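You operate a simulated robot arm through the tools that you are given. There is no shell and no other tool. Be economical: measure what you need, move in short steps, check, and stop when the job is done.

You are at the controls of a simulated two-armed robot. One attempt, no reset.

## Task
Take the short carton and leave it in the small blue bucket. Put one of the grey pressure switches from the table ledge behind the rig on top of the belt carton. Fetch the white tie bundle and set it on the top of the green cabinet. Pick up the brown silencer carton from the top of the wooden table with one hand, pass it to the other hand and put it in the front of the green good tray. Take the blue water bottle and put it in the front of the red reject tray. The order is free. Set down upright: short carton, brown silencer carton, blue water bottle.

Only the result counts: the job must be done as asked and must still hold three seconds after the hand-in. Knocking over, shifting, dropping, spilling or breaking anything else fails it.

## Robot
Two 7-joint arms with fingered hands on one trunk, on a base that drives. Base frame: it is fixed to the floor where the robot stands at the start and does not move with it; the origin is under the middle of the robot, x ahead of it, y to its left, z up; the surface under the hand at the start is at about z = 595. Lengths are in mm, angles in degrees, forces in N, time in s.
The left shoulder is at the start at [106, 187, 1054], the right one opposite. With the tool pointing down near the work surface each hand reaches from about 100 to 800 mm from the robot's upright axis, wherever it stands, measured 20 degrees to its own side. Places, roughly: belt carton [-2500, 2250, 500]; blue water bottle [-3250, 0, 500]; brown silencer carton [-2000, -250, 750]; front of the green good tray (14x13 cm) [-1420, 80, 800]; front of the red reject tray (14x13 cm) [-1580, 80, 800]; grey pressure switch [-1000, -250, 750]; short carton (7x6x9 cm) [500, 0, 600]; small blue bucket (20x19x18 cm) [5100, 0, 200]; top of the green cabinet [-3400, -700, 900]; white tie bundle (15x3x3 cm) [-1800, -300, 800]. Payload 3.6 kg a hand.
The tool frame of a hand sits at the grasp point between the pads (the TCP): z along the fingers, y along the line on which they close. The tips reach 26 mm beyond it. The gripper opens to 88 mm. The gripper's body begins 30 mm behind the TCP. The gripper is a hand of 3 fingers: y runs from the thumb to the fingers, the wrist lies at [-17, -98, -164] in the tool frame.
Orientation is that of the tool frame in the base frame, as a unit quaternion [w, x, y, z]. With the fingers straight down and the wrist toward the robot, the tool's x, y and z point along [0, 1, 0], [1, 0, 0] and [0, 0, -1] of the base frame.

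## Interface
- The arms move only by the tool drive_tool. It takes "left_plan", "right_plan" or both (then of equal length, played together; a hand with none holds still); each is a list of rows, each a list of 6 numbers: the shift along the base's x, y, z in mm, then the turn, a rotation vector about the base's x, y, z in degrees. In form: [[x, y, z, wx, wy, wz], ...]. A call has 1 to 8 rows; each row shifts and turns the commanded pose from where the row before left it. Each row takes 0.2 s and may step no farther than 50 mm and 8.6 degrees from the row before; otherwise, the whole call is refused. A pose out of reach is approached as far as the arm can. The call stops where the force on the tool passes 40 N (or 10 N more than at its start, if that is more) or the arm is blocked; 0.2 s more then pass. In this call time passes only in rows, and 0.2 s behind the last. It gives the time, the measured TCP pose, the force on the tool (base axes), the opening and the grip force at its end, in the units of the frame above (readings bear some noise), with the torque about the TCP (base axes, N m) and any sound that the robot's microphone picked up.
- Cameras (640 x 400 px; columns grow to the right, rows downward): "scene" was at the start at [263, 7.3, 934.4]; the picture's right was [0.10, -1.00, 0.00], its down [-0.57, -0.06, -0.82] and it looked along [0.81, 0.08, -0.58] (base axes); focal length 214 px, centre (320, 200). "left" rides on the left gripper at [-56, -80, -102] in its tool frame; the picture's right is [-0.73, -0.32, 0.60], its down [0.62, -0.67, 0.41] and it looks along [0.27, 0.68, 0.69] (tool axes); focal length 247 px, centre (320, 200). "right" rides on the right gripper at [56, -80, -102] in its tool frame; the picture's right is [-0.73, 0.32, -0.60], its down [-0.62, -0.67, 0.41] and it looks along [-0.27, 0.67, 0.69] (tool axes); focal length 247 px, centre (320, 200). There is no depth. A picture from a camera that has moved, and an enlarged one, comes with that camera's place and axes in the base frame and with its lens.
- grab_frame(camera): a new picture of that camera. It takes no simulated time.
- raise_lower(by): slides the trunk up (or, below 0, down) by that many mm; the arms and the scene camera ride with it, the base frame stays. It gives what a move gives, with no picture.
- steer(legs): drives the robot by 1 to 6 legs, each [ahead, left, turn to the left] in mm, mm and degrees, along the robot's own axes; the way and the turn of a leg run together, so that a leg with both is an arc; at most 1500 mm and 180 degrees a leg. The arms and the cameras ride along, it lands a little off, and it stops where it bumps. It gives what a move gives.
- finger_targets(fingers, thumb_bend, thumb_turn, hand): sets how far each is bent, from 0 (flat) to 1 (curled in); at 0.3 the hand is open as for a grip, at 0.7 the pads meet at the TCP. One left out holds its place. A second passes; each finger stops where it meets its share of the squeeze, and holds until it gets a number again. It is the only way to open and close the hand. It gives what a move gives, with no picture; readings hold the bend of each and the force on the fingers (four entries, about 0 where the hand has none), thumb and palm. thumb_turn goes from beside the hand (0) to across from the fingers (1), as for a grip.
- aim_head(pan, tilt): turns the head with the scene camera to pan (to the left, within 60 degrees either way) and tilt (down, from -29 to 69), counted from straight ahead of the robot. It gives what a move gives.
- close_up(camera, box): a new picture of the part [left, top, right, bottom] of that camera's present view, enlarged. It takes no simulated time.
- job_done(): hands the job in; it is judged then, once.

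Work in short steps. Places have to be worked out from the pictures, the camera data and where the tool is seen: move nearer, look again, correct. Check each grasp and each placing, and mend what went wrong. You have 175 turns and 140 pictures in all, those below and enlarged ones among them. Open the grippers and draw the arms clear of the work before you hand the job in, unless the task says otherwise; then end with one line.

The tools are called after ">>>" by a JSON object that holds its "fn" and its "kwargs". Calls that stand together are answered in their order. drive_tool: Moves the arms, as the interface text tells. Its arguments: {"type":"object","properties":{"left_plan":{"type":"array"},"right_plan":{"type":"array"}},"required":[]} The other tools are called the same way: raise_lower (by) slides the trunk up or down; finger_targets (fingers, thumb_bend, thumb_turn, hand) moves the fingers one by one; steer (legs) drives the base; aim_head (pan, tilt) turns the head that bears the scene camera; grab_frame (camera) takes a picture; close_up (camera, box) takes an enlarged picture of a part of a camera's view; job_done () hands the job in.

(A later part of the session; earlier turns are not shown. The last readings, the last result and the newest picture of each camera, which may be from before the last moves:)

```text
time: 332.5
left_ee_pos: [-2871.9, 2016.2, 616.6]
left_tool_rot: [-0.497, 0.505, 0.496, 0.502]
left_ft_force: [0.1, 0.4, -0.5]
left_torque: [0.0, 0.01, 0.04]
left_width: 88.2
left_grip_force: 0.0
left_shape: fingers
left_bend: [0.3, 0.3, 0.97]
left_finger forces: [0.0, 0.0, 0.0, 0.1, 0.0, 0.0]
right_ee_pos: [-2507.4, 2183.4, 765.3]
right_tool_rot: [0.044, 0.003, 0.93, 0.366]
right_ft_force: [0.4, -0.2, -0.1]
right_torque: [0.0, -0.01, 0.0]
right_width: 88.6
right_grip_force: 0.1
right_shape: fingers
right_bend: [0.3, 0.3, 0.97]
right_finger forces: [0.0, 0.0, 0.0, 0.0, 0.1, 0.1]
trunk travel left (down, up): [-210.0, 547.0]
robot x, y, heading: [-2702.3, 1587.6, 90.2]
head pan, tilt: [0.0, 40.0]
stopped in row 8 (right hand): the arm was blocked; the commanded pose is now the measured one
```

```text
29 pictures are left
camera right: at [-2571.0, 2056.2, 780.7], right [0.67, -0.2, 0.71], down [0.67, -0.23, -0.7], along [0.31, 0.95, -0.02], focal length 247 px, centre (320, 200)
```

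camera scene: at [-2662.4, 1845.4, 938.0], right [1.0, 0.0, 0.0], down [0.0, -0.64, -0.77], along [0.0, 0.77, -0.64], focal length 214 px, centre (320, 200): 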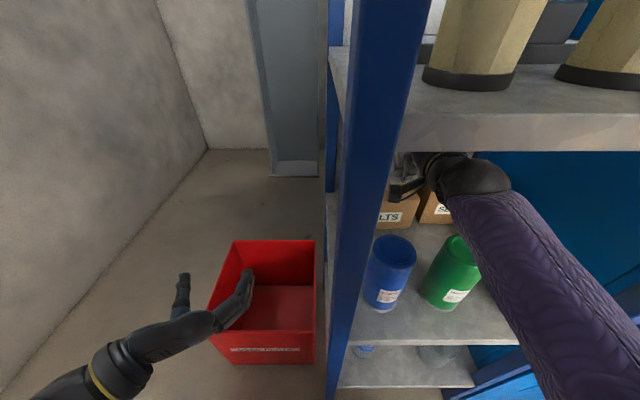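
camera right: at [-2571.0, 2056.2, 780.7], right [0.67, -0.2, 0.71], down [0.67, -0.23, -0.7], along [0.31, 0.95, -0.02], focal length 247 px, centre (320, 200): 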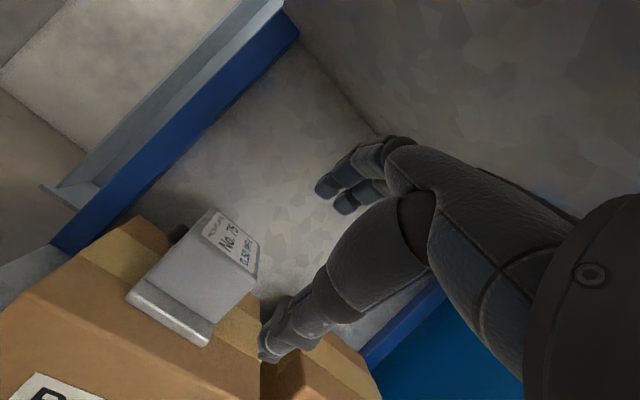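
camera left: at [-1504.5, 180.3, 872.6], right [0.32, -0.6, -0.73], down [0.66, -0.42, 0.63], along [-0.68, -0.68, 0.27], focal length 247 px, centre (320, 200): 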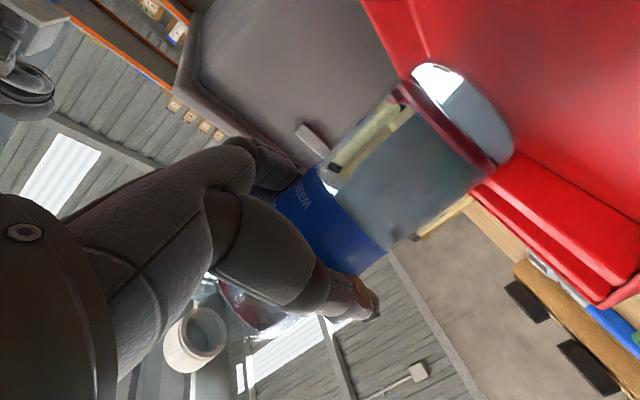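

The switch stands flat on the BELTS carton. I drive straight back out.

>>> {"fn": "steer", "kwargs": {"legs": [[-450, 0, 0]]}}

>>> {"fn": "aim_head", "kwargs": {"pan": -12, "tilt": 20}}

>>> {"fn": "close_up", "kwargs": {"camera": "scene", "box": [240, 100, 440, 280]}}

```text
time: 335.2
left_ee_pos: [-2872.5, 1571.3, 618.1]
left_tool_rot: [-0.498, 0.503, 0.497, 0.503]
left_ft_force: [-0.3, -0.6, -0.2]
left_torque: [0.01, 0.01, 0.02]
left_width: 88.3
left_grip_force: 0.1
left_shape: fingers
left_bend: [0.3, 0.3, 0.97]
left_finger forces: [0.0, 0.0, 0.1, 0.0, 0.0, 0.0]
right_ee_pos: [-2510.1, 1740.9, 765.3]
right_tool_rot: [0.043, 0.0, 0.93, 0.366]
right_ft_force: [0.1, 0.1, -0.2]
right_torque: [-0.01, 0.0, 0.0]
right_width: 88.3
right_grip_force: 0.0
right_shape: fingers
right_bend: [0.3, 0.3, 0.97]
right_finger forces: [0.0, 0.0, 0.1, 0.0, 0.0, 0.1]
trunk travel left (down, up): [-210.0, 547.0]
robot x, y, heading: [-2700.9, 1141.7, 90.2]
head pan, tilt: [0.0, 40.0]
```

```text
time: 336.0
left_ee_pos: [-2872.8, 1570.8, 618.0]
left_tool_rot: [-0.498, 0.503, 0.497, 0.502]
left_ft_force: [-0.3, 0.1, 0.0]
left_torque: [0.02, -0.02, 0.01]
left_width: 88.2
left_grip_force: 0.1
left_shape: fingers
left_bend: [0.3, 0.3, 0.97]
left_finger forces: [0.1, 0.0, 0.0, 0.0, 0.0, 0.0]
right_ee_pos: [-2510.1, 1740.5, 764.7]
right_tool_rot: [0.044, 0.001, 0.929, 0.367]
right_ft_force: [-0.6, 0.6, 0.9]
right_torque: [-0.01, -0.02, 0.02]
right_width: 88.4
right_grip_force: 0.1
right_shape: fingers
right_bend: [0.3, 0.3, 0.97]
right_finger forces: [0.0, 0.0, 0.0, 0.0, 0.0, 0.0]
trunk travel left (down, up): [-210.0, 547.0]
robot x, y, heading: [-2703.3, 1141.3, 90.1]
head pan, tilt: [-12.0, 20.0]
```

```text
2.22 times, centred on (340, 190) of scene
camera zoom: at [-2686.0, 1407.6, 969.3], right [0.98, -0.2, 0.0], down [-0.07, -0.34, -0.94], along [0.19, 0.92, -0.34], focal length 477 px, centre (276, 222)
```

zoom: 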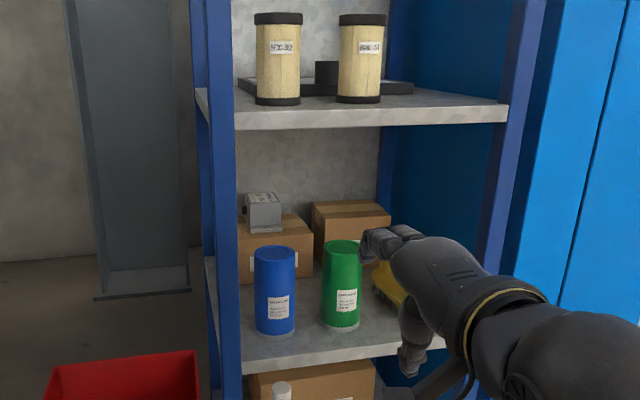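

Switch sits squarely on the BELTS carton. Last: the silencer carton. I'll pick it top-down with the right hand (closing sideways), pass it to the left hand (fingers forward, pitched 30° down). I set both hand orientations now.

>>> {"fn": "drive_tool", "kwargs": {"right_plan": [[0, -12, 0, -3.15, -2.47, 7.12], [0, -12, 0, -3.15, -2.47, 7.12], [0, -12, 0, -3.15, -2.47, 7.12], [0, -12, 0, -3.15, -2.47, 7.12], [0, -12, 0, -3.15, -2.47, 7.12], [0, -12, 0, -3.15, -2.47, 7.12], [0, -12, 0, -3.15, -2.47, 7.12], [0, -12, 0, -3.15, -2.47, 7.12]], "left_plan": [[0, 0, 0, -7.5, 0, 0], [0, 0, 0, -7.5, 0, 0], [0, 0, 0, -7.5, 0, 0], [0, 0, 0, -7.5, 0, 0], [0, 0, 0, 0, 0, 0], [0, 0, 0, 0, 0, 0], [0, 0, 0, 0, 0, 0], [0, 0, 0, 0, 0, 0]]}}

>>> {"fn": "drive_tool", "kwargs": {"right_plan": [[0, 0, 0, -3.15, -2.47, 7.12], [0, 0, 0, -3.15, -2.47, 7.12], [0, 0, 0, -3.15, -2.47, 7.12], [0, 0, 0, -3.15, -2.47, 7.12]]}}

>>> {"fn": "raise_lower", "kwargs": {"by": 320}}

>>> {"fn": "steer", "kwargs": {"legs": [[0, -90, 0], [-1500, 0, 0], [-600, 0, 0], [0, -550, 0]]}}

>>> {"fn": "aim_head", "kwargs": {"pan": -10, "tilt": 38}}

>>> {"fn": "grab_frame", "kwargs": {"camera": "scene"}}

```text
time: 337.8
left_ee_pos: [-2873.6, 1572.1, 618.0]
left_tool_rot: [-0.351, 0.614, 0.61, 0.356]
left_ft_force: [0.1, 0.2, -1.0]
left_torque: [0.03, -0.02, 0.02]
left_width: 88.0
left_grip_force: 0.1
left_shape: fingers
left_bend: [0.3, 0.3, 0.97]
left_finger forces: [0.1, 0.0, 0.0, 0.0, 0.0, 0.0]
right_ee_pos: [-2510.1, 1644.2, 764.5]
right_tool_rot: [0.016, -0.506, 0.852, 0.135]
right_ft_force: [0.5, 0.6, -0.1]
right_torque: [0.0, -0.02, 0.0]
right_width: 88.4
right_grip_force: 0.0
right_shape: fingers
right_bend: [0.3, 0.3, 0.97]
right_finger forces: [0.0, 0.0, 0.1, 0.0, 0.0, 0.0]
trunk travel left (down, up): [-210.0, 547.0]
robot x, y, heading: [-2702.8, 1146.3, 89.9]
head pan, tilt: [-12.0, 20.0]
```

```text
time: 338.8
left_ee_pos: [-2873.4, 1572.6, 617.2]
left_tool_rot: [-0.35, 0.614, 0.61, 0.357]
left_ft_force: [0.1, 0.5, -0.5]
left_torque: [0.02, -0.02, 0.02]
left_width: 87.9
left_grip_force: 0.0
left_shape: fingers
left_bend: [0.3, 0.3, 0.97]
left_finger forces: [0.0, 0.1, 0.0, 0.0, 0.0, 0.1]
right_ee_pos: [-2510.2, 1642.9, 765.2]
right_tool_rot: [-0.001, 0.709, -0.706, 0.001]
right_ft_force: [0.6, 0.2, 1.0]
right_torque: [-0.01, 0.01, -0.03]
right_width: 88.3
right_grip_force: 0.0
right_shape: fingers
right_bend: [0.3, 0.3, 0.97]
right_finger forces: [0.0, 0.0, 0.1, 0.0, 0.1, 0.0]
trunk travel left (down, up): [-210.0, 547.0]
robot x, y, heading: [-2704.0, 1145.0, 90.0]
head pan, tilt: [-12.0, 20.0]
```

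```text
time: 342.0
left_ee_pos: [-2871.7, 1572.6, 936.0]
left_tool_rot: [-0.351, 0.615, 0.609, 0.357]
left_ft_force: [0.4, -0.5, -0.3]
left_torque: [-0.02, -0.03, 0.0]
left_width: 88.1
left_grip_force: 0.0
left_shape: fingers
left_bend: [0.3, 0.3, 0.97]
left_finger forces: [0.0, 0.0, 0.0, 0.1, 0.0, 0.0]
right_ee_pos: [-2510.4, 1645.5, 1085.0]
right_tool_rot: [0.0, 0.708, -0.706, 0.001]
right_ft_force: [-0.4, 0.4, 0.8]
right_torque: [0.01, 0.02, -0.01]
right_width: 88.2
right_grip_force: 0.2
right_shape: fingers
right_bend: [0.3, 0.3, 0.97]
right_finger forces: [0.1, 0.1, 0.0, 0.0, 0.0, 0.0]
trunk travel left (down, up): [-530.0, 227.0]
robot x, y, heading: [-2705.1, 1140.6, 90.3]
head pan, tilt: [-12.0, 20.0]
```

```text
time: 355.6
left_ee_pos: [-2246.0, -492.8, 937.5]
left_tool_rot: [-0.349, 0.616, 0.609, 0.357]
left_ft_force: [0.5, 0.4, 0.7]
left_torque: [0.03, -0.02, -0.04]
left_width: 88.1
left_grip_force: 0.1
left_shape: fingers
left_bend: [0.3, 0.3, 0.97]
left_finger forces: [0.0, 0.1, 0.1, 0.1, 0.1, 0.0]
right_ee_pos: [-1883.9, -421.3, 1084.6]
right_tool_rot: [0.0, -0.706, 0.708, -0.001]
right_ft_force: [0.3, -0.2, -0.6]
right_torque: [-0.01, -0.03, 0.02]
right_width: 88.7
right_grip_force: 0.1
right_shape: fingers
right_bend: [0.3, 0.3, 0.97]
right_finger forces: [0.0, 0.0, 0.0, 0.1, 0.0, 0.0]
trunk travel left (down, up): [-530.0, 227.0]
robot x, y, heading: [-2078.0, -923.2, 90.1]
head pan, tilt: [-12.0, 20.0]
```

```text
time: 356.5
left_ee_pos: [-2246.4, -491.9, 938.8]
left_tool_rot: [-0.35, 0.616, 0.608, 0.358]
left_ft_force: [-0.1, -1.0, -0.7]
left_torque: [0.04, 0.03, 0.03]
left_width: 88.2
left_grip_force: 0.0
left_shape: fingers
left_bend: [0.3, 0.3, 0.97]
left_finger forces: [0.0, 0.1, 0.0, 0.1, 0.0, 0.0]
right_ee_pos: [-1883.3, -423.0, 1085.8]
right_tool_rot: [0.0, -0.706, 0.709, -0.002]
right_ft_force: [-0.7, -0.1, -0.7]
right_torque: [0.01, 0.01, 0.02]
right_width: 88.2
right_grip_force: 0.1
right_shape: fingers
right_bend: [0.3, 0.3, 0.97]
right_finger forces: [0.0, 0.1, 0.1, 0.1, 0.0, 0.1]
trunk travel left (down, up): [-530.0, 227.0]
robot x, y, heading: [-2080.1, -921.5, 89.9]
head pan, tilt: [-10.0, 38.0]
```

```text
27 pictures are left
camera scene: at [-2065.1, -703.5, 1282.8], right [0.98, -0.17, 0.0], down [-0.11, -0.61, -0.79], along [0.14, 0.78, -0.62], focal length 214 px, centre (320, 200)
```

scene: 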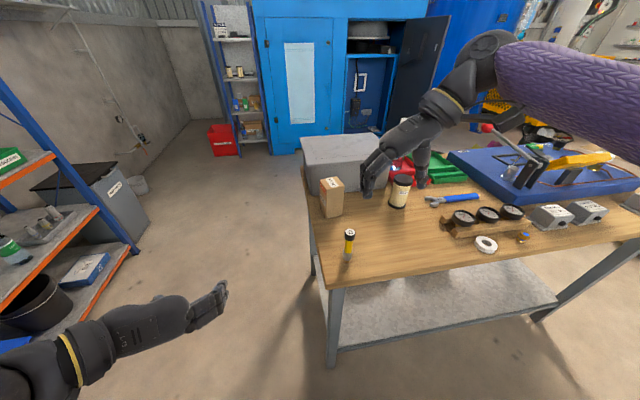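

>>> {"fn": "close_up", "kwargs": {"camera": "scene", "box": [290, 130, 430, 270]}}

```text
2.86 times, centred on (360, 200) of scene
camera zoom: at [-2065.1, -703.5, 1282.8], right [0.98, -0.17, 0.0], down [-0.11, -0.61, -0.79], along [0.14, 0.78, -0.62], focal length 613 px, centre (206, 200)
```

zoom: 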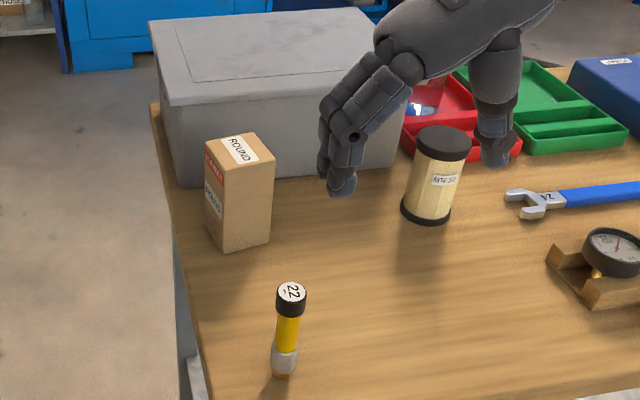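

Silencer carton: about 56x54x119, centre (-1932,-160), top z≈914, yaw ≈10°. I drive in 130 and bring the right hand above it, turned to match.

>>> {"fn": "steer", "kwargs": {"legs": [[130, -20, 0]]}}

>>> {"fn": "drive_tool", "kwargs": {"right_plan": [[-18, 35, 0, 0, 0, 5], [-18, 40, 0, 0, 0, 5], [-15, 40, -20, 0, 0, 0], [-15, 20, -40, 0, 0, 0], [0, 0, -40, 0, 0, 0]]}}

>>> {"fn": "grab_frame", "kwargs": {"camera": "right"}}

>>> {"fn": "close_up", "kwargs": {"camera": "scene", "box": [280, 110, 480, 270]}}

```text
time: 357.7
left_ee_pos: [-2225.8, -362.7, 937.2]
left_tool_rot: [-0.349, 0.616, 0.609, 0.357]
left_ft_force: [0.4, 0.5, -0.1]
left_torque: [0.0, -0.05, -0.02]
left_width: 88.1
left_grip_force: 0.2
left_shape: fingers
left_bend: [0.3, 0.3, 0.97]
left_finger forces: [0.1, 0.0, 0.1, 0.0, 0.0, 0.1]
right_ee_pos: [-1863.4, -290.9, 1084.5]
right_tool_rot: [-0.001, -0.706, 0.708, -0.002]
right_ft_force: [0.5, -0.3, -0.7]
right_torque: [-0.03, 0.02, 0.01]
right_width: 88.4
right_grip_force: 0.0
right_shape: fingers
right_bend: [0.3, 0.3, 0.97]
right_finger forces: [0.1, 0.0, 0.0, 0.0, 0.1, 0.0]
trunk travel left (down, up): [-530.0, 227.0]
robot x, y, heading: [-2058.0, -791.2, 89.7]
head pan, tilt: [-10.0, 38.0]
```

```text
time: 358.9
left_ee_pos: [-2226.6, -364.2, 937.3]
left_tool_rot: [-0.35, 0.616, 0.609, 0.357]
left_ft_force: [0.5, 0.1, -0.3]
left_torque: [0.03, 0.05, 0.0]
left_width: 87.9
left_grip_force: 0.2
left_shape: fingers
left_bend: [0.3, 0.3, 0.97]
left_finger forces: [0.1, 0.0, 0.0, 0.0, 0.0, 0.1]
right_ee_pos: [-1911.8, -232.9, 1018.1]
right_tool_rot: [0.0, 0.766, -0.643, 0.0]
right_ft_force: [0.4, -0.2, -0.6]
right_torque: [0.01, 0.03, 0.0]
right_width: 88.6
right_grip_force: 0.0
right_shape: fingers
right_bend: [0.3, 0.3, 0.98]
right_finger forces: [0.0, 0.0, 0.0, 0.0, 0.1, 0.0]
right hand out of reach, approached as far as the arm can: row 3, 4, 5
trunk travel left (down, up): [-530.0, 227.0]
robot x, y, heading: [-2060.5, -792.3, 89.7]
head pan, tilt: [-10.0, 38.0]
```

```text
25 pictures are left
camera right: at [-1825.0, -276.6, 1120.9], right [-0.44, 0.67, 0.6], down [0.55, 0.73, -0.41], along [-0.71, 0.15, -0.69], focal length 247 px, centre (320, 200)
```

right: 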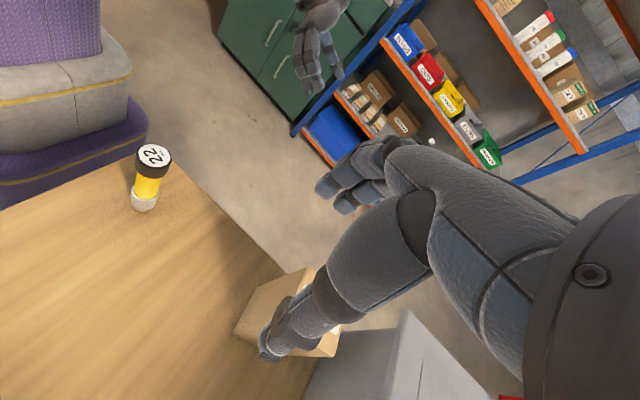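

```text
2.50 times, centred on (380, 190) of scene
camera zoom: at [-2043.6, -574.6, 1282.7], right [0.98, -0.18, 0.0], down [-0.11, -0.61, -0.79], along [0.14, 0.78, -0.62], focal length 536 px, centre (170, 225)
```

zoom: 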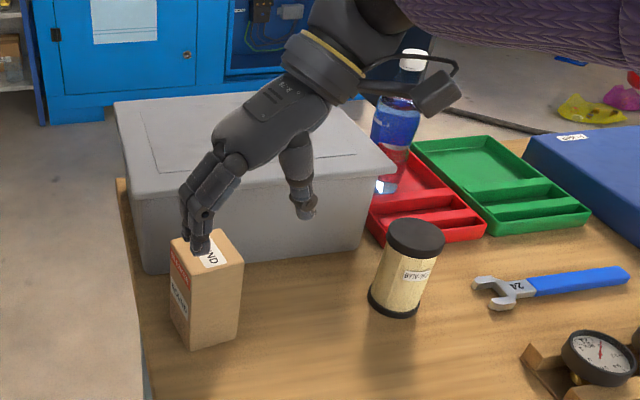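

The arm is at reach limit with the trunk this high. I drive 70 closer and 20 left, then check before lowering with the trunk.

>>> {"fn": "steer", "kwargs": {"legs": [[70, 20, 0]]}}

>>> {"fn": "grab_frame", "kwargs": {"camera": "right"}}

```text
time: 360.0
left_ee_pos: [-2246.2, -292.2, 936.9]
left_tool_rot: [-0.349, 0.616, 0.609, 0.357]
left_ft_force: [-0.8, -0.1, -0.4]
left_torque: [-0.03, 0.0, -0.02]
left_width: 88.1
left_grip_force: 0.0
left_shape: fingers
left_bend: [0.3, 0.3, 0.97]
left_finger forces: [0.0, 0.0, 0.0, 0.0, 0.0, 0.1]
right_ee_pos: [-1932.5, -163.4, 1017.7]
right_tool_rot: [0.0, 0.765, -0.644, 0.002]
right_ft_force: [-0.1, -0.9, -0.2]
right_torque: [-0.02, 0.01, 0.0]
right_width: 88.3
right_grip_force: 0.0
right_shape: fingers
right_bend: [0.3, 0.3, 0.98]
right_finger forces: [0.0, 0.0, 0.1, 0.0, 0.0, 0.0]
trunk travel left (down, up): [-530.0, 227.0]
robot x, y, heading: [-2079.0, -719.1, 90.0]
head pan, tilt: [-10.0, 38.0]
```

```text
23 pictures are left
camera right: at [-1845.6, -204.6, 1120.3], right [-0.44, 0.67, 0.6], down [0.55, 0.73, -0.41], along [-0.71, 0.15, -0.69], focal length 247 px, centre (320, 200)
```

right: 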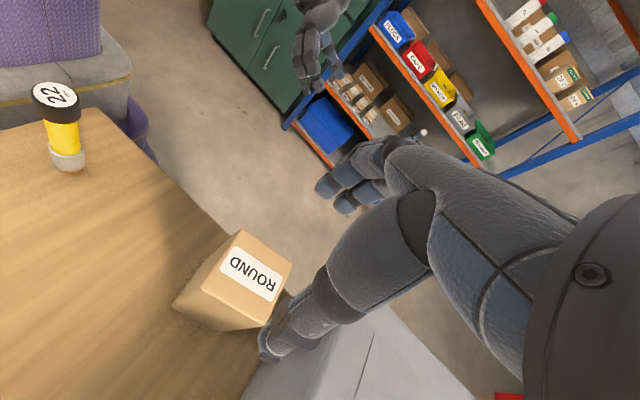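

Carton top centre fits (-1935,-164), directly under the TCP. I lower the trunk 80 mm.

>>> {"fn": "raise_lower", "kwargs": {"by": -80}}

>>> {"fn": "grab_frame", "kwargs": {"camera": "right"}}

```text
time: 361.1
left_ee_pos: [-2247.4, -293.4, 857.3]
left_tool_rot: [-0.35, 0.616, 0.608, 0.357]
left_ft_force: [0.5, 0.0, 0.8]
left_torque: [-0.01, 0.01, 0.01]
left_width: 88.0
left_grip_force: 0.1
left_shape: fingers
left_bend: [0.3, 0.3, 0.97]
left_finger forces: [0.0, 0.0, 0.0, 0.0, 0.1, 0.1]
right_ee_pos: [-1932.1, -163.1, 939.6]
right_tool_rot: [-0.001, 0.764, -0.645, 0.0]
right_ft_force: [-0.6, 0.6, 0.4]
right_torque: [-0.01, 0.03, -0.01]
right_width: 88.8
right_grip_force: 0.1
right_shape: fingers
right_bend: [0.3, 0.3, 0.98]
right_finger forces: [0.1, 0.1, 0.0, 0.0, 0.0, 0.0]
trunk travel left (down, up): [-450.0, 307.0]
robot x, y, heading: [-2081.8, -723.7, 89.7]
head pan, tilt: [-10.0, 38.0]
```

```text
22 pictures are left
camera right: at [-1845.0, -206.6, 1041.7], right [-0.44, 0.67, 0.6], down [0.55, 0.73, -0.41], along [-0.71, 0.15, -0.69], focal length 247 px, centre (320, 200)
```

right: 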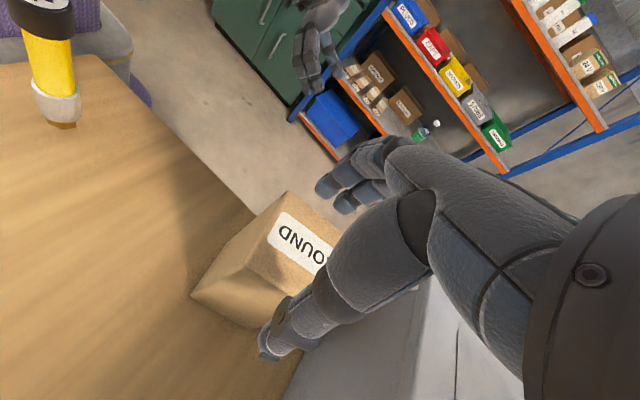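

Straddling looks right. I lower another 22 mm and close the right hand on the carton's top part.

>>> {"fn": "raise_lower", "kwargs": {"by": -22}}

>>> {"fn": "finger_targets", "kwargs": {"hand": "right", "fingers": 0.58, "thumb_bend": 0.58}}

>>> {"fn": "grab_frame", "kwargs": {"camera": "right"}}

```text
time: 361.8
left_ee_pos: [-2245.6, -293.9, 836.6]
left_tool_rot: [-0.35, 0.616, 0.608, 0.357]
left_ft_force: [0.9, 0.4, -0.6]
left_torque: [0.0, -0.01, 0.01]
left_width: 88.0
left_grip_force: 0.1
left_shape: fingers
left_bend: [0.3, 0.3, 0.97]
left_finger forces: [0.0, 0.0, 0.1, 0.0, 0.0, 0.1]
right_ee_pos: [-1932.5, -162.2, 917.6]
right_tool_rot: [0.0, 0.764, -0.645, 0.001]
right_ft_force: [-0.2, -0.1, 0.1]
right_torque: [0.02, 0.01, 0.01]
right_width: 88.6
right_grip_force: 0.1
right_shape: fingers
right_bend: [0.3, 0.3, 0.98]
right_finger forces: [0.0, 0.0, 0.0, 0.1, 0.0, 0.0]
trunk travel left (down, up): [-428.0, 329.0]
robot x, y, heading: [-2073.0, -721.3, 90.0]
head pan, tilt: [-10.0, 38.0]
```

```text
time: 362.8
left_ee_pos: [-2246.0, -293.1, 836.0]
left_tool_rot: [-0.35, 0.616, 0.609, 0.357]
left_ft_force: [-0.6, 0.5, 0.3]
left_torque: [-0.03, 0.01, 0.03]
left_width: 88.3
left_grip_force: 0.0
left_shape: fingers
left_bend: [0.3, 0.3, 0.97]
left_finger forces: [0.1, 0.1, 0.0, 0.0, 0.0, 0.1]
right_ee_pos: [-1932.9, -162.0, 918.6]
right_tool_rot: [0.0, 0.765, -0.644, 0.001]
right_ft_force: [-1.8, 0.3, 3.9]
right_torque: [-0.06, 0.37, -0.03]
right_width: 57.7
right_grip_force: 16.4
right_shape: fingers
right_bend: [0.46, 0.48, 0.96]
right_finger forces: [9.3, 8.1, 0.0, 0.1, 15.4, 0.0]
trunk travel left (down, up): [-428.0, 329.0]
robot x, y, heading: [-2077.3, -723.7, 89.8]
head pan, tilt: [-10.0, 38.0]
```

```text
21 pictures are left
camera right: at [-1845.6, -206.4, 1019.6], right [-0.44, 0.67, 0.6], down [0.55, 0.73, -0.41], along [-0.71, 0.15, -0.69], focal length 247 px, centre (320, 200)
```

right: 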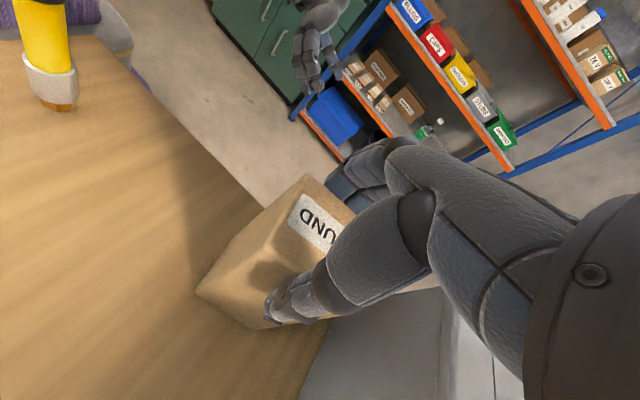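

Gripped at 58 mm, 16 N. I lift by trunk and back away over the marker.

>>> {"fn": "raise_lower", "kwargs": {"by": 160}}

>>> {"fn": "steer", "kwargs": {"legs": [[-450, 0, 0], [0, 500, 0]]}}

>>> {"fn": "aim_head", "kwargs": {"pan": 0, "tilt": 38}}

>>> {"fn": "grab_frame", "kwargs": {"camera": "scene"}}

```text
time: 364.6
left_ee_pos: [-2245.7, -293.1, 994.9]
left_tool_rot: [-0.35, 0.616, 0.608, 0.358]
left_ft_force: [0.0, -0.4, 0.3]
left_torque: [0.01, -0.01, 0.01]
left_width: 87.9
left_grip_force: 0.0
left_shape: fingers
left_bend: [0.3, 0.3, 0.97]
left_finger forces: [0.0, 0.0, 0.1, 0.0, 0.0, 0.1]
right_ee_pos: [-1932.9, -164.1, 1079.7]
right_tool_rot: [-0.002, 0.764, -0.645, 0.0]
right_ft_force: [-0.4, -1.3, -1.8]
right_torque: [0.01, 0.02, 0.06]
right_width: 56.9
right_grip_force: 15.9
right_shape: fingers
right_bend: [0.47, 0.48, 0.96]
right_finger forces: [8.3, 7.4, 0.0, 0.1, 15.8, 0.0]
trunk travel left (down, up): [-588.0, 169.0]
robot x, y, heading: [-2080.1, -720.2, 89.8]
head pan, tilt: [-10.0, 38.0]
```

```text
time: 369.9
left_ee_pos: [-2737.8, -745.2, 995.8]
left_tool_rot: [-0.351, 0.616, 0.608, 0.358]
left_ft_force: [-0.7, -0.5, -0.2]
left_torque: [-0.02, -0.01, 0.03]
left_width: 88.2
left_grip_force: 0.1
left_shape: fingers
left_bend: [0.3, 0.3, 0.97]
left_finger forces: [0.0, 0.1, 0.0, 0.0, 0.0, 0.0]
right_ee_pos: [-2424.0, -616.2, 1080.8]
right_tool_rot: [-0.003, 0.764, -0.646, 0.0]
right_ft_force: [-0.1, 1.0, -1.6]
right_torque: [0.01, -0.03, 0.0]
right_width: 57.1
right_grip_force: 16.1
right_shape: fingers
right_bend: [0.47, 0.48, 0.96]
right_finger forces: [8.4, 7.4, 0.0, 0.0, 15.7, 0.0]
trunk travel left (down, up): [-588.0, 169.0]
robot x, y, heading: [-2573.1, -1171.9, 89.8]
head pan, tilt: [-10.0, 38.0]
```

```text
time: 370.6
left_ee_pos: [-2738.0, -744.0, 995.7]
left_tool_rot: [-0.35, 0.616, 0.609, 0.357]
left_ft_force: [-0.1, 0.4, -1.0]
left_torque: [0.0, 0.02, 0.0]
left_width: 88.1
left_grip_force: 0.0
left_shape: fingers
left_bend: [0.3, 0.3, 0.97]
left_finger forces: [0.0, 0.0, 0.0, 0.1, 0.0, 0.0]
right_ee_pos: [-2424.1, -616.4, 1078.9]
right_tool_rot: [-0.004, 0.764, -0.645, -0.001]
right_ft_force: [-0.1, -0.6, -0.5]
right_torque: [0.01, 0.03, -0.01]
right_width: 57.1
right_grip_force: 15.9
right_shape: fingers
right_bend: [0.47, 0.48, 0.96]
right_finger forces: [8.4, 7.4, 0.0, 0.0, 15.8, 0.0]
trunk travel left (down, up): [-588.0, 169.0]
robot x, y, heading: [-2576.0, -1177.6, 89.6]
head pan, tilt: [0.0, 38.0]
```

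```text
20 pictures are left
camera scene: at [-2571.4, -956.0, 1341.9], right [1.0, 0.0, 0.0], down [0.0, -0.62, -0.79], along [0.0, 0.79, -0.62], focal length 214 px, centre (320, 200)
```

scene: 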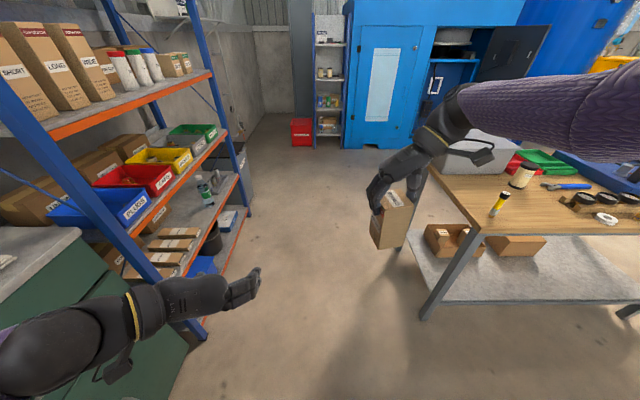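

Held well. I bring the carton to the robot's middle with the right hand and yaw the left hand by 10° to match.

>>> {"fn": "drive_tool", "kwargs": {"right_plan": [[-35, -6, 0, 0, 0, 0], [-35, -6, 0, 0, 0, 0], [-35, -6, 0, 0, 0, 0], [-35, -6, 0, 0, 0, 0]], "left_plan": [[0, -5, 10, 0, 0, 5], [0, -5, 10, 0, 0, 5], [0, 0, 5, 0, 0, 0], [0, 0, 0, 0, 0, 0]]}}

>>> {"fn": "drive_tool", "kwargs": {"left_plan": [[40, 0, 0, 0, 0, 0], [40, 0, 0, 0, 0, 0], [40, 0, 0, 0, 0, 0], [40, 0, 0, 0, 0, 0]]}}

>>> {"fn": "grab_frame", "kwargs": {"camera": "scene"}}

>>> {"fn": "grab_frame", "kwargs": {"camera": "left"}}

```text
time: 371.6
left_ee_pos: [-2739.0, -754.3, 1020.8]
left_tool_rot: [-0.379, 0.561, 0.66, 0.325]
left_ft_force: [-0.7, -0.5, 0.9]
left_torque: [0.0, 0.0, -0.02]
left_width: 88.2
left_grip_force: 0.0
left_shape: fingers
left_bend: [0.3, 0.3, 0.97]
left_finger forces: [0.0, 0.0, 0.1, 0.0, 0.0, 0.0]
right_ee_pos: [-2566.3, -641.4, 1081.0]
right_tool_rot: [-0.004, 0.763, -0.646, -0.001]
right_ft_force: [-0.9, 0.0, -1.4]
right_torque: [0.01, 0.0, -0.02]
right_width: 57.2
right_grip_force: 15.0
right_shape: fingers
right_bend: [0.47, 0.48, 0.96]
right_finger forces: [8.5, 7.3, 0.1, 0.0, 15.6, 0.0]
trunk travel left (down, up): [-588.0, 169.0]
robot x, y, heading: [-2573.4, -1176.4, 89.9]
head pan, tilt: [0.0, 38.0]
```

```text
time: 372.6
left_ee_pos: [-2576.9, -754.6, 1019.7]
left_tool_rot: [-0.38, 0.562, 0.659, 0.325]
left_ft_force: [0.5, -0.3, -0.4]
left_torque: [-0.01, -0.01, 0.0]
left_width: 88.0
left_grip_force: 0.0
left_shape: fingers
left_bend: [0.3, 0.3, 0.97]
left_finger forces: [0.0, 0.0, 0.0, 0.1, 0.2, 0.1]
right_ee_pos: [-2562.6, -639.4, 1081.6]
right_tool_rot: [-0.003, 0.764, -0.645, -0.001]
right_ft_force: [-0.6, -0.2, -2.1]
right_torque: [0.02, 0.02, 0.03]
right_width: 57.0
right_grip_force: 14.9
right_shape: fingers
right_bend: [0.47, 0.48, 0.96]
right_finger forces: [8.4, 7.3, 0.0, 0.0, 15.6, 0.1]
trunk travel left (down, up): [-588.0, 169.0]
robot x, y, heading: [-2576.4, -1172.9, 89.9]
head pan, tilt: [0.0, 38.0]
```

```text
19 pictures are left
camera scene: at [-2570.5, -956.0, 1341.9], right [1.0, 0.0, 0.0], down [0.0, -0.62, -0.79], along [0.0, 0.79, -0.62], focal length 214 px, centre (320, 200)
```

scene: 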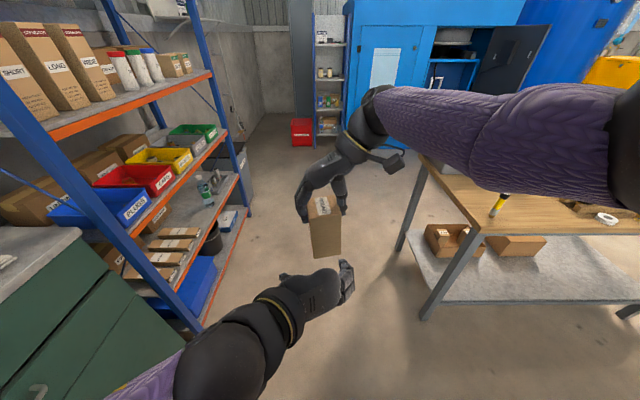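

```text
18 pictures are left
camera left: at [-2638.1, -882.8, 1022.2], right [-0.34, 0.1, -0.94], down [-0.76, 0.55, 0.33], along [0.55, 0.83, -0.11], focal length 247 px, centre (320, 200)
```

left: 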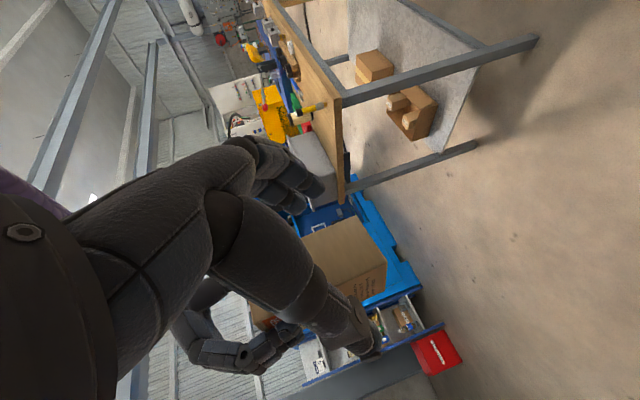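

Carton is lined up between the left thumb and fingers. I advance the left hand onto its lower part.

>>> {"fn": "drive_tool", "kwargs": {"left_plan": [[6, 25, 0, 0, 0, 0], [5, 25, 0, 0, 0, 0], [2, 25, 0, 0, 0, 0], [0, 18, 0, 0, 0, 0]]}}

>>> {"fn": "grab_frame", "kwargs": {"camera": "left"}}

>>> {"fn": "close_up", "kwargs": {"camera": "scene", "box": [230, 150, 430, 310]}}

```text
time: 373.6
left_ee_pos: [-2563.1, -660.7, 1020.0]
left_tool_rot: [-0.38, 0.561, 0.66, 0.325]
left_ft_force: [-0.2, 0.1, 0.0]
left_torque: [0.03, -0.02, -0.03]
left_width: 88.0
left_grip_force: 0.1
left_shape: fingers
left_bend: [0.3, 0.3, 0.97]
left_finger forces: [0.0, 0.0, 0.1, 0.1, 0.1, 0.0]
right_ee_pos: [-2564.0, -638.4, 1080.7]
right_tool_rot: [-0.004, 0.764, -0.645, 0.0]
right_ft_force: [-0.2, 0.5, -1.4]
right_torque: [0.02, -0.05, 0.01]
right_width: 57.2
right_grip_force: 15.8
right_shape: fingers
right_bend: [0.47, 0.48, 0.96]
right_finger forces: [8.4, 7.3, 0.0, 0.1, 15.5, 0.0]
trunk travel left (down, up): [-588.0, 169.0]
robot x, y, heading: [-2569.5, -1175.4, 89.8]
head pan, tilt: [0.0, 38.0]
```

```text
17 pictures are left
camera left: at [-2625.0, -790.1, 1022.0], right [-0.34, 0.1, -0.94], down [-0.76, 0.55, 0.33], along [0.55, 0.83, -0.11], focal length 247 px, centre (320, 200)
```

left: 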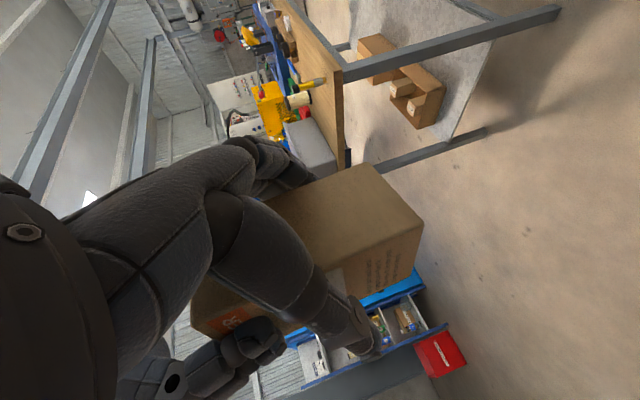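

```text
2.50 times, centred on (330, 230) of scene
camera zoom: at [-2571.5, -955.7, 1341.9], right [1.0, 0.0, 0.0], down [0.0, -0.62, -0.79], along [0.0, 0.79, -0.62], focal length 536 px, centre (295, 125)
```

zoom: 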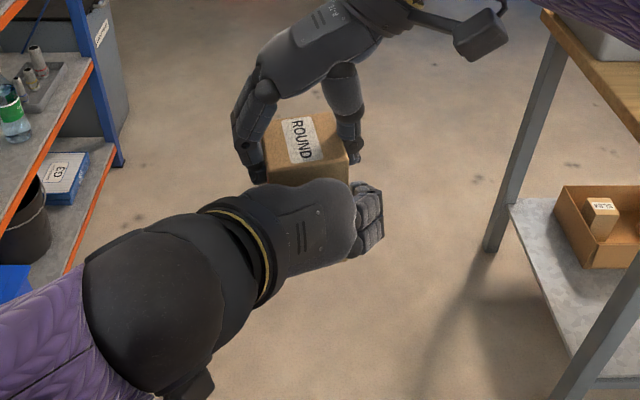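

No contact yet; I go 11 mm further and close the left hand.

>>> {"fn": "drive_tool", "kwargs": {"left_plan": [[0, 11, 0, 0, 0, 0]]}}

>>> {"fn": "finger_targets", "kwargs": {"hand": "left", "fingers": 0.58, "thumb_bend": 0.58}}

>>> {"fn": "grab_frame", "kwargs": {"camera": "left"}}

```text
time: 374.0
left_ee_pos: [-2563.0, -650.5, 1018.3]
left_tool_rot: [-0.379, 0.563, 0.659, 0.325]
left_ft_force: [-0.3, -1.1, 0.2]
left_torque: [0.05, -0.02, 0.0]
left_width: 88.2
left_grip_force: 0.0
left_shape: fingers
left_bend: [0.3, 0.3, 0.97]
left_finger forces: [0.0, 0.5, 0.0, 0.0, 0.7, 0.1]
right_ee_pos: [-2564.7, -639.0, 1080.4]
right_tool_rot: [-0.002, 0.764, -0.645, -0.001]
right_ft_force: [-0.8, 1.0, -0.8]
right_torque: [0.05, 0.04, 0.01]
right_width: 56.9
right_grip_force: 15.4
right_shape: fingers
right_bend: [0.47, 0.48, 0.97]
right_finger forces: [7.8, 7.7, 0.0, 0.0, 15.6, 0.1]
trunk travel left (down, up): [-588.0, 169.0]
robot x, y, heading: [-2574.0, -1173.3, 89.6]
head pan, tilt: [0.0, 38.0]
```

```text
time: 375.0
left_ee_pos: [-2563.6, -650.5, 1019.7]
left_tool_rot: [-0.378, 0.561, 0.66, 0.326]
left_ft_force: [7.0, -1.3, 0.0]
left_torque: [0.08, 0.06, -0.18]
left_width: 58.0
left_grip_force: 24.6
left_shape: fingers
left_bend: [0.45, 0.54, 0.96]
left_finger forces: [11.7, 15.3, 0.0, 0.1, 22.4, 0.0]
right_ee_pos: [-2565.0, -640.0, 1081.5]
right_tool_rot: [-0.002, 0.764, -0.645, -0.001]
right_ft_force: [-6.6, 1.3, -1.1]
right_torque: [0.01, 0.3, 0.13]
right_width: 57.4
right_grip_force: 16.2
right_shape: fingers
right_bend: [0.47, 0.49, 0.98]
right_finger forces: [6.6, 12.2, 0.0, 0.1, 12.8, 0.1]
trunk travel left (down, up): [-588.0, 169.0]
robot x, y, heading: [-2573.7, -1175.6, 89.9]
head pan, tilt: [0.0, 38.0]
```

```text
15 pictures are left
camera left: at [-2624.7, -779.6, 1021.4], right [-0.33, 0.1, -0.94], down [-0.76, 0.56, 0.33], along [0.55, 0.83, -0.11], focal length 247 px, centre (320, 200)
```

left: 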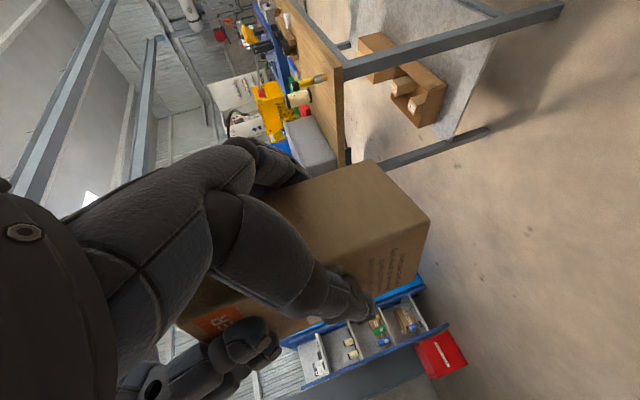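

Left holds with 24 N. I open the right hand and lift it off upward.

>>> {"fn": "finger_targets", "kwargs": {"hand": "right", "fingers": 0.3, "thumb_bend": 0.3}}

>>> {"fn": "drive_tool", "kwargs": {"right_plan": [[0, 0, 20, 0, 0, 0], [0, 0, 30, 0, 0, 0], [20, 0, 30, 0, 0, 0], [45, 0, 10, 0, 0, 0], [45, -10, 0, 0, 0, 0], [45, -20, 0, 0, 0, 0], [45, -20, 0, 0, 0, 0]]}}

>>> {"fn": "grab_frame", "kwargs": {"camera": "scene"}}

```text
time: 376.0
left_ee_pos: [-2564.4, -650.2, 1019.0]
left_tool_rot: [-0.38, 0.561, 0.659, 0.326]
left_ft_force: [-0.1, 0.6, -0.2]
left_torque: [0.0, 0.02, 0.0]
left_width: 58.1
left_grip_force: 22.0
left_shape: fingers
left_bend: [0.46, 0.54, 0.96]
left_finger forces: [12.7, 8.6, 0.2, 0.0, 23.1, 0.1]
right_ee_pos: [-2564.3, -639.6, 1080.4]
right_tool_rot: [-0.003, 0.764, -0.645, 0.0]
right_ft_force: [0.1, 0.4, 0.2]
right_torque: [-0.02, 0.01, 0.02]
right_width: 88.1
right_grip_force: 0.1
right_shape: fingers
right_bend: [0.3, 0.3, 0.98]
right_finger forces: [0.0, 0.0, 0.0, 0.1, 0.1, 0.0]
trunk travel left (down, up): [-588.0, 169.0]
robot x, y, heading: [-2572.8, -1172.8, 89.7]
head pan, tilt: [0.0, 38.0]
```

```text
time: 377.6
left_ee_pos: [-2563.5, -651.1, 1018.8]
left_tool_rot: [-0.38, 0.561, 0.659, 0.325]
left_ft_force: [-0.3, -0.5, -1.0]
left_torque: [-0.01, 0.01, 0.02]
left_width: 57.4
left_grip_force: 22.1
left_shape: fingers
left_bend: [0.46, 0.54, 0.96]
left_finger forces: [12.6, 8.5, 0.0, 0.1, 23.0, 0.0]
right_ee_pos: [-2362.1, -691.2, 1170.8]
right_tool_rot: [-0.002, 0.765, -0.644, -0.001]
right_ft_force: [0.1, -0.8, -0.3]
right_torque: [0.01, 0.02, -0.02]
right_width: 88.2
right_grip_force: 0.0
right_shape: fingers
right_bend: [0.3, 0.3, 0.98]
right_finger forces: [0.1, 0.0, 0.1, 0.0, 0.0, 0.1]
trunk travel left (down, up): [-588.0, 169.0]
robot x, y, heading: [-2571.5, -1174.5, 89.8]
head pan, tilt: [0.0, 38.0]
```

```text
14 pictures are left
camera scene: at [-2570.1, -956.6, 1342.0], right [1.0, 0.0, 0.0], down [0.0, -0.62, -0.79], along [0.0, 0.79, -0.62], focal length 214 px, centre (320, 200)
```

scene: 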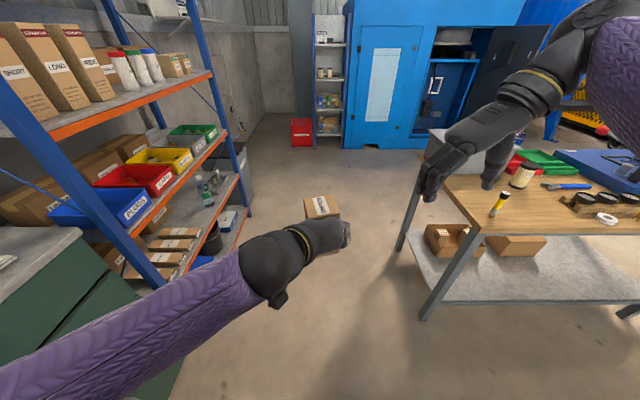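

Handover done. I tuck the right hand outward/up, square the left hand's yaw, then drive round the bench's end to its front.

>>> {"fn": "drive_tool", "kwargs": {"right_plan": [[35, -30, 25, 0, 0, 0], [35, -30, 25, 0, 0, 0], [35, -30, 25, 0, 0, 0]], "left_plan": [[0, 0, 0, 0, 0, -5], [0, 0, 0, 0, 0, -5], [0, 0, 0, 0, 0, 0]]}}

>>> {"fn": "steer", "kwargs": {"legs": [[1500, 0, 0], [750, 0, 0], [0, 0, -90], [0, 0, -90], [0, 1150, 0]]}}

>>> {"fn": "aim_head", "kwargs": {"pan": 0, "tilt": 40}}

>>> {"fn": "grab_frame", "kwargs": {"camera": "scene"}}

```text
refused: row 1 steps farther than a row can; nothing moved
```

```text
time: 401.7
left_ee_pos: [-1401.8, 620.1, 1019.3]
left_tool_rot: [0.318, 0.672, -0.545, 0.387]
left_ft_force: [0.0, 0.9, -0.6]
left_torque: [0.01, 0.02, 0.0]
left_width: 57.0
left_grip_force: 18.0
left_shape: fingers
left_bend: [0.47, 0.52, 0.96]
left_finger forces: [12.4, 5.2, 0.0, 0.0, 18.8, 0.1]
right_ee_pos: [-1604.6, 651.3, 1171.9]
right_tool_rot: [0.002, 0.626, 0.779, -0.003]
right_ft_force: [0.2, -0.4, 0.3]
right_torque: [0.0, -0.01, -0.02]
right_width: 87.9
right_grip_force: 0.1
right_shape: fingers
right_bend: [0.3, 0.3, 0.98]
right_finger forces: [0.2, 0.0, 0.0, 0.1, 0.0, 0.0]
trunk travel left (down, up): [-588.0, 169.0]
robot x, y, heading: [-1418.5, 1141.8, -87.5]
head pan, tilt: [0.0, 38.0]
```

```text
time: 402.3
left_ee_pos: [-1402.4, 621.8, 1019.7]
left_tool_rot: [0.316, 0.673, -0.545, 0.387]
left_ft_force: [0.3, 0.0, -0.7]
left_torque: [0.0, -0.02, -0.01]
left_width: 57.1
left_grip_force: 18.0
left_shape: fingers
left_bend: [0.47, 0.52, 0.96]
left_finger forces: [12.4, 5.3, 0.0, 0.1, 18.8, 0.0]
right_ee_pos: [-1604.3, 650.6, 1170.7]
right_tool_rot: [0.001, 0.627, 0.779, -0.003]
right_ft_force: [-0.7, -0.8, 0.0]
right_torque: [0.04, 0.06, 0.0]
right_width: 88.1
right_grip_force: 0.0
right_shape: fingers
right_bend: [0.3, 0.3, 0.98]
right_finger forces: [0.0, 0.1, 0.0, 0.0, 0.1, 0.1]
trunk travel left (down, up): [-588.0, 169.0]
robot x, y, heading: [-1418.9, 1144.1, -87.3]
head pan, tilt: [0.0, 40.0]
```

```text
13 pictures are left
camera scene: at [-1410.9, 924.9, 1338.9], right [-1.0, -0.04, 0.0], down [-0.03, 0.64, -0.77], along [0.03, -0.77, -0.64], focal length 214 px, centre (320, 200)
```

scene: 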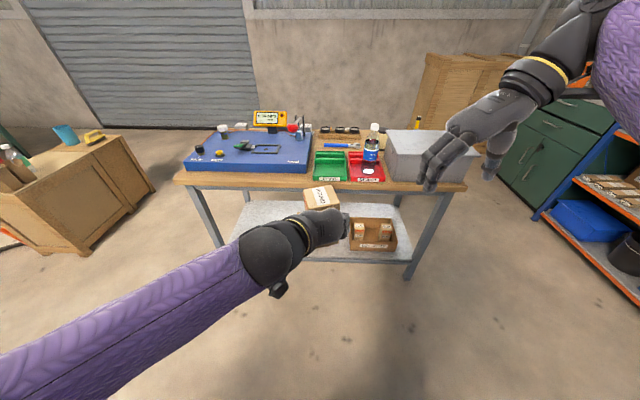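

I tuck the right hand, and square the left hand and the base.

>>> {"fn": "drive_tool", "kwargs": {"right_plan": [[-30, 25, 20, 0, 0, 0], [-30, 25, 20, 0, 0, 0], [-30, 25, 20, 0, 0, 0], [-30, 25, 20, 0, 0, 0]], "left_plan": [[0, 0, 0, 0, 0, -5], [0, 0, 0, 0, 0, -5], [0, 0, 0, 0, 0, 0], [0, 0, 0, 0, 0, 0]]}}

>>> {"fn": "steer", "kwargs": {"legs": [[0, 0, -2.6], [440, 0, 0]]}}

>>> {"fn": "close_up", "kwargs": {"camera": "scene", "box": [230, 110, 430, 270]}}

```text
time: 403.3
left_ee_pos: [-1402.2, 620.8, 1020.4]
left_tool_rot: [0.349, 0.623, -0.602, 0.358]
left_ft_force: [0.9, 0.6, 0.5]
left_torque: [0.01, 0.01, -0.02]
left_width: 57.1
left_grip_force: 18.2
left_shape: fingers
left_bend: [0.47, 0.52, 0.96]
left_finger forces: [12.3, 5.2, 0.0, 0.0, 18.9, 0.0]
right_ee_pos: [-1725.7, 751.7, 1252.9]
right_tool_rot: [0.001, 0.627, 0.779, -0.003]
right_ft_force: [-0.7, -0.3, 0.1]
right_torque: [-0.01, -0.07, -0.06]
right_width: 88.1
right_grip_force: 0.1
right_shape: fingers
right_bend: [0.3, 0.3, 0.98]
right_finger forces: [0.0, 0.1, 0.0, 0.1, 0.1, 0.1]
trunk travel left (down, up): [-588.0, 169.0]
robot x, y, heading: [-1416.6, 1141.5, -87.5]
head pan, tilt: [0.0, 40.0]
```

```text
time: 406.4
left_ee_pos: [-1429.7, 182.2, 1018.5]
left_tool_rot: [-0.357, -0.608, 0.617, -0.348]
left_ft_force: [-0.1, 0.1, -0.2]
left_torque: [-0.02, -0.01, 0.0]
left_width: 56.7
left_grip_force: 18.9
left_shape: fingers
left_bend: [0.47, 0.52, 0.96]
left_finger forces: [12.4, 5.2, 0.0, 0.1, 18.8, 0.0]
right_ee_pos: [-1747.4, 328.3, 1252.3]
right_tool_rot: [0.0, 0.646, 0.763, -0.003]
right_ft_force: [1.0, 0.3, -0.1]
right_torque: [-0.04, 0.04, 0.0]
right_width: 88.1
right_grip_force: 0.0
right_shape: fingers
right_bend: [0.3, 0.3, 0.98]
right_finger forces: [0.0, 0.0, 0.1, 0.0, 0.0, 0.0]
trunk travel left (down, up): [-588.0, 169.0]
robot x, y, heading: [-1420.2, 703.7, -90.1]
head pan, tilt: [0.0, 40.0]
```

```text
2.50 times, centred on (330, 190) of scene
camera zoom: at [-1423.5, 486.6, 1338.8], right [-1.0, 0.01, 0.0], down [0.0, 0.64, -0.77], along [0.0, -0.77, -0.64], focal length 536 px, centre (295, 225)
```

zoom: 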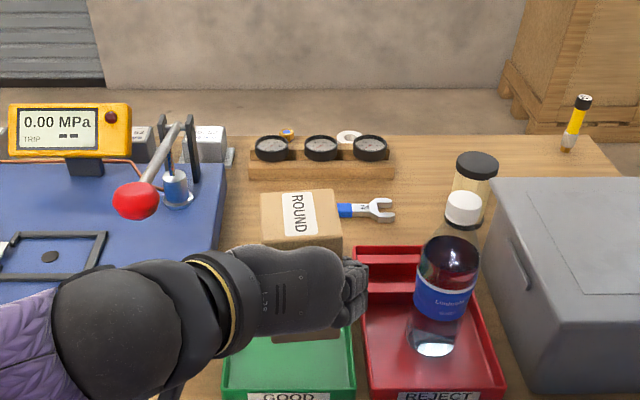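

Green tray centre x≈-1416. I move 12 left and 96 ahead, then lower by trunk 120.

>>> {"fn": "steer", "kwargs": {"legs": [[97, 13, 0]]}}

>>> {"fn": "raise_lower", "kwargs": {"by": -120}}

>>> {"fn": "close_up", "kwargs": {"camera": "scene", "box": [230, 130, 430, 290]}}

>>> {"fn": "grab_frame", "kwargs": {"camera": "left"}}

```text
time: 407.5
left_ee_pos: [-1415.9, 85.0, 1019.7]
left_tool_rot: [-0.357, -0.607, 0.618, -0.349]
left_ft_force: [-0.3, 0.4, -1.5]
left_torque: [0.04, -0.02, -0.02]
left_width: 57.0
left_grip_force: 18.3
left_shape: fingers
left_bend: [0.47, 0.52, 0.96]
left_finger forces: [12.5, 5.2, 0.1, 0.0, 18.8, 0.0]
right_ee_pos: [-1733.9, 230.7, 1251.7]
right_tool_rot: [0.001, 0.646, 0.763, -0.003]
right_ft_force: [-0.4, -0.8, -0.2]
right_torque: [0.0, 0.0, 0.02]
right_width: 87.9
right_grip_force: 0.0
right_shape: fingers
right_bend: [0.3, 0.3, 0.98]
right_finger forces: [0.0, 0.0, 0.1, 0.1, 0.0, 0.1]
trunk travel left (down, up): [-588.0, 169.0]
robot x, y, heading: [-1410.6, 609.4, -90.4]
head pan, tilt: [0.0, 40.0]
```

```text
time: 409.0
left_ee_pos: [-1417.5, 85.7, 901.3]
left_tool_rot: [-0.358, -0.608, 0.617, -0.35]
left_ft_force: [-0.1, 0.4, -0.7]
left_torque: [0.0, 0.01, -0.02]
left_width: 57.0
left_grip_force: 18.1
left_shape: fingers
left_bend: [0.47, 0.52, 0.96]
left_finger forces: [12.4, 5.2, 0.1, 0.1, 18.7, 0.0]
right_ee_pos: [-1734.5, 232.0, 1133.0]
right_tool_rot: [0.001, 0.646, 0.764, -0.003]
right_ft_force: [0.0, 0.6, -0.5]
right_torque: [0.01, 0.03, 0.0]
right_width: 88.1
right_grip_force: 0.1
right_shape: fingers
right_bend: [0.3, 0.3, 0.98]
right_finger forces: [0.1, 0.0, 0.1, 0.1, 0.1, 0.1]
trunk travel left (down, up): [-468.0, 289.0]
robot x, y, heading: [-1408.8, 606.6, -90.2]
head pan, tilt: [0.0, 40.0]
```

```text
2.50 times, centred on (330, 210) of scene
camera zoom: at [-1410.8, 384.1, 1215.6], right [-1.0, 0.0, 0.0], down [0.0, 0.64, -0.77], along [0.0, -0.77, -0.64], focal length 536 px, centre (295, 175)
```

zoom: 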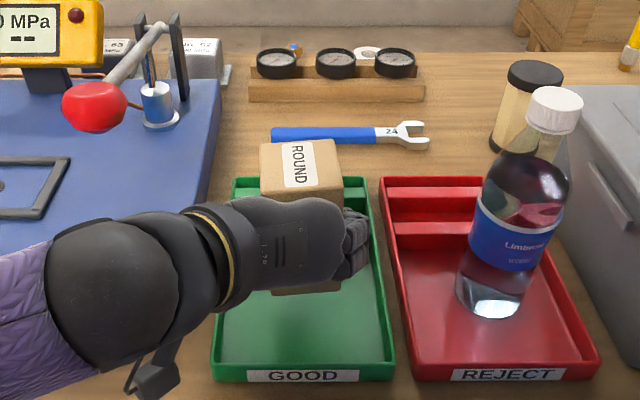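

```text
10 pictures are left
camera left: at [-1335.7, 199.0, 902.1], right [0.31, -0.16, -0.94], down [0.65, -0.68, 0.33], along [-0.69, -0.72, -0.11], focal length 247 px, centre (320, 200)
```

left: 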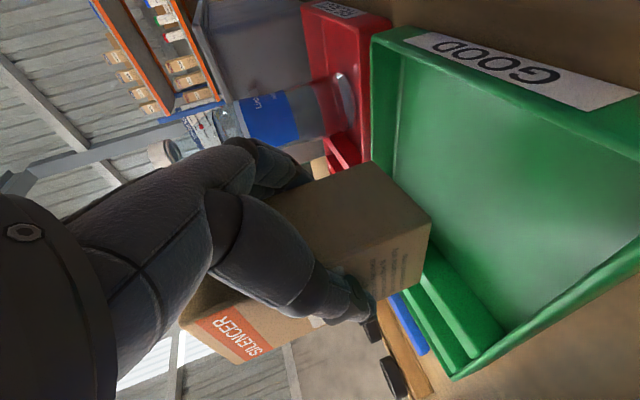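

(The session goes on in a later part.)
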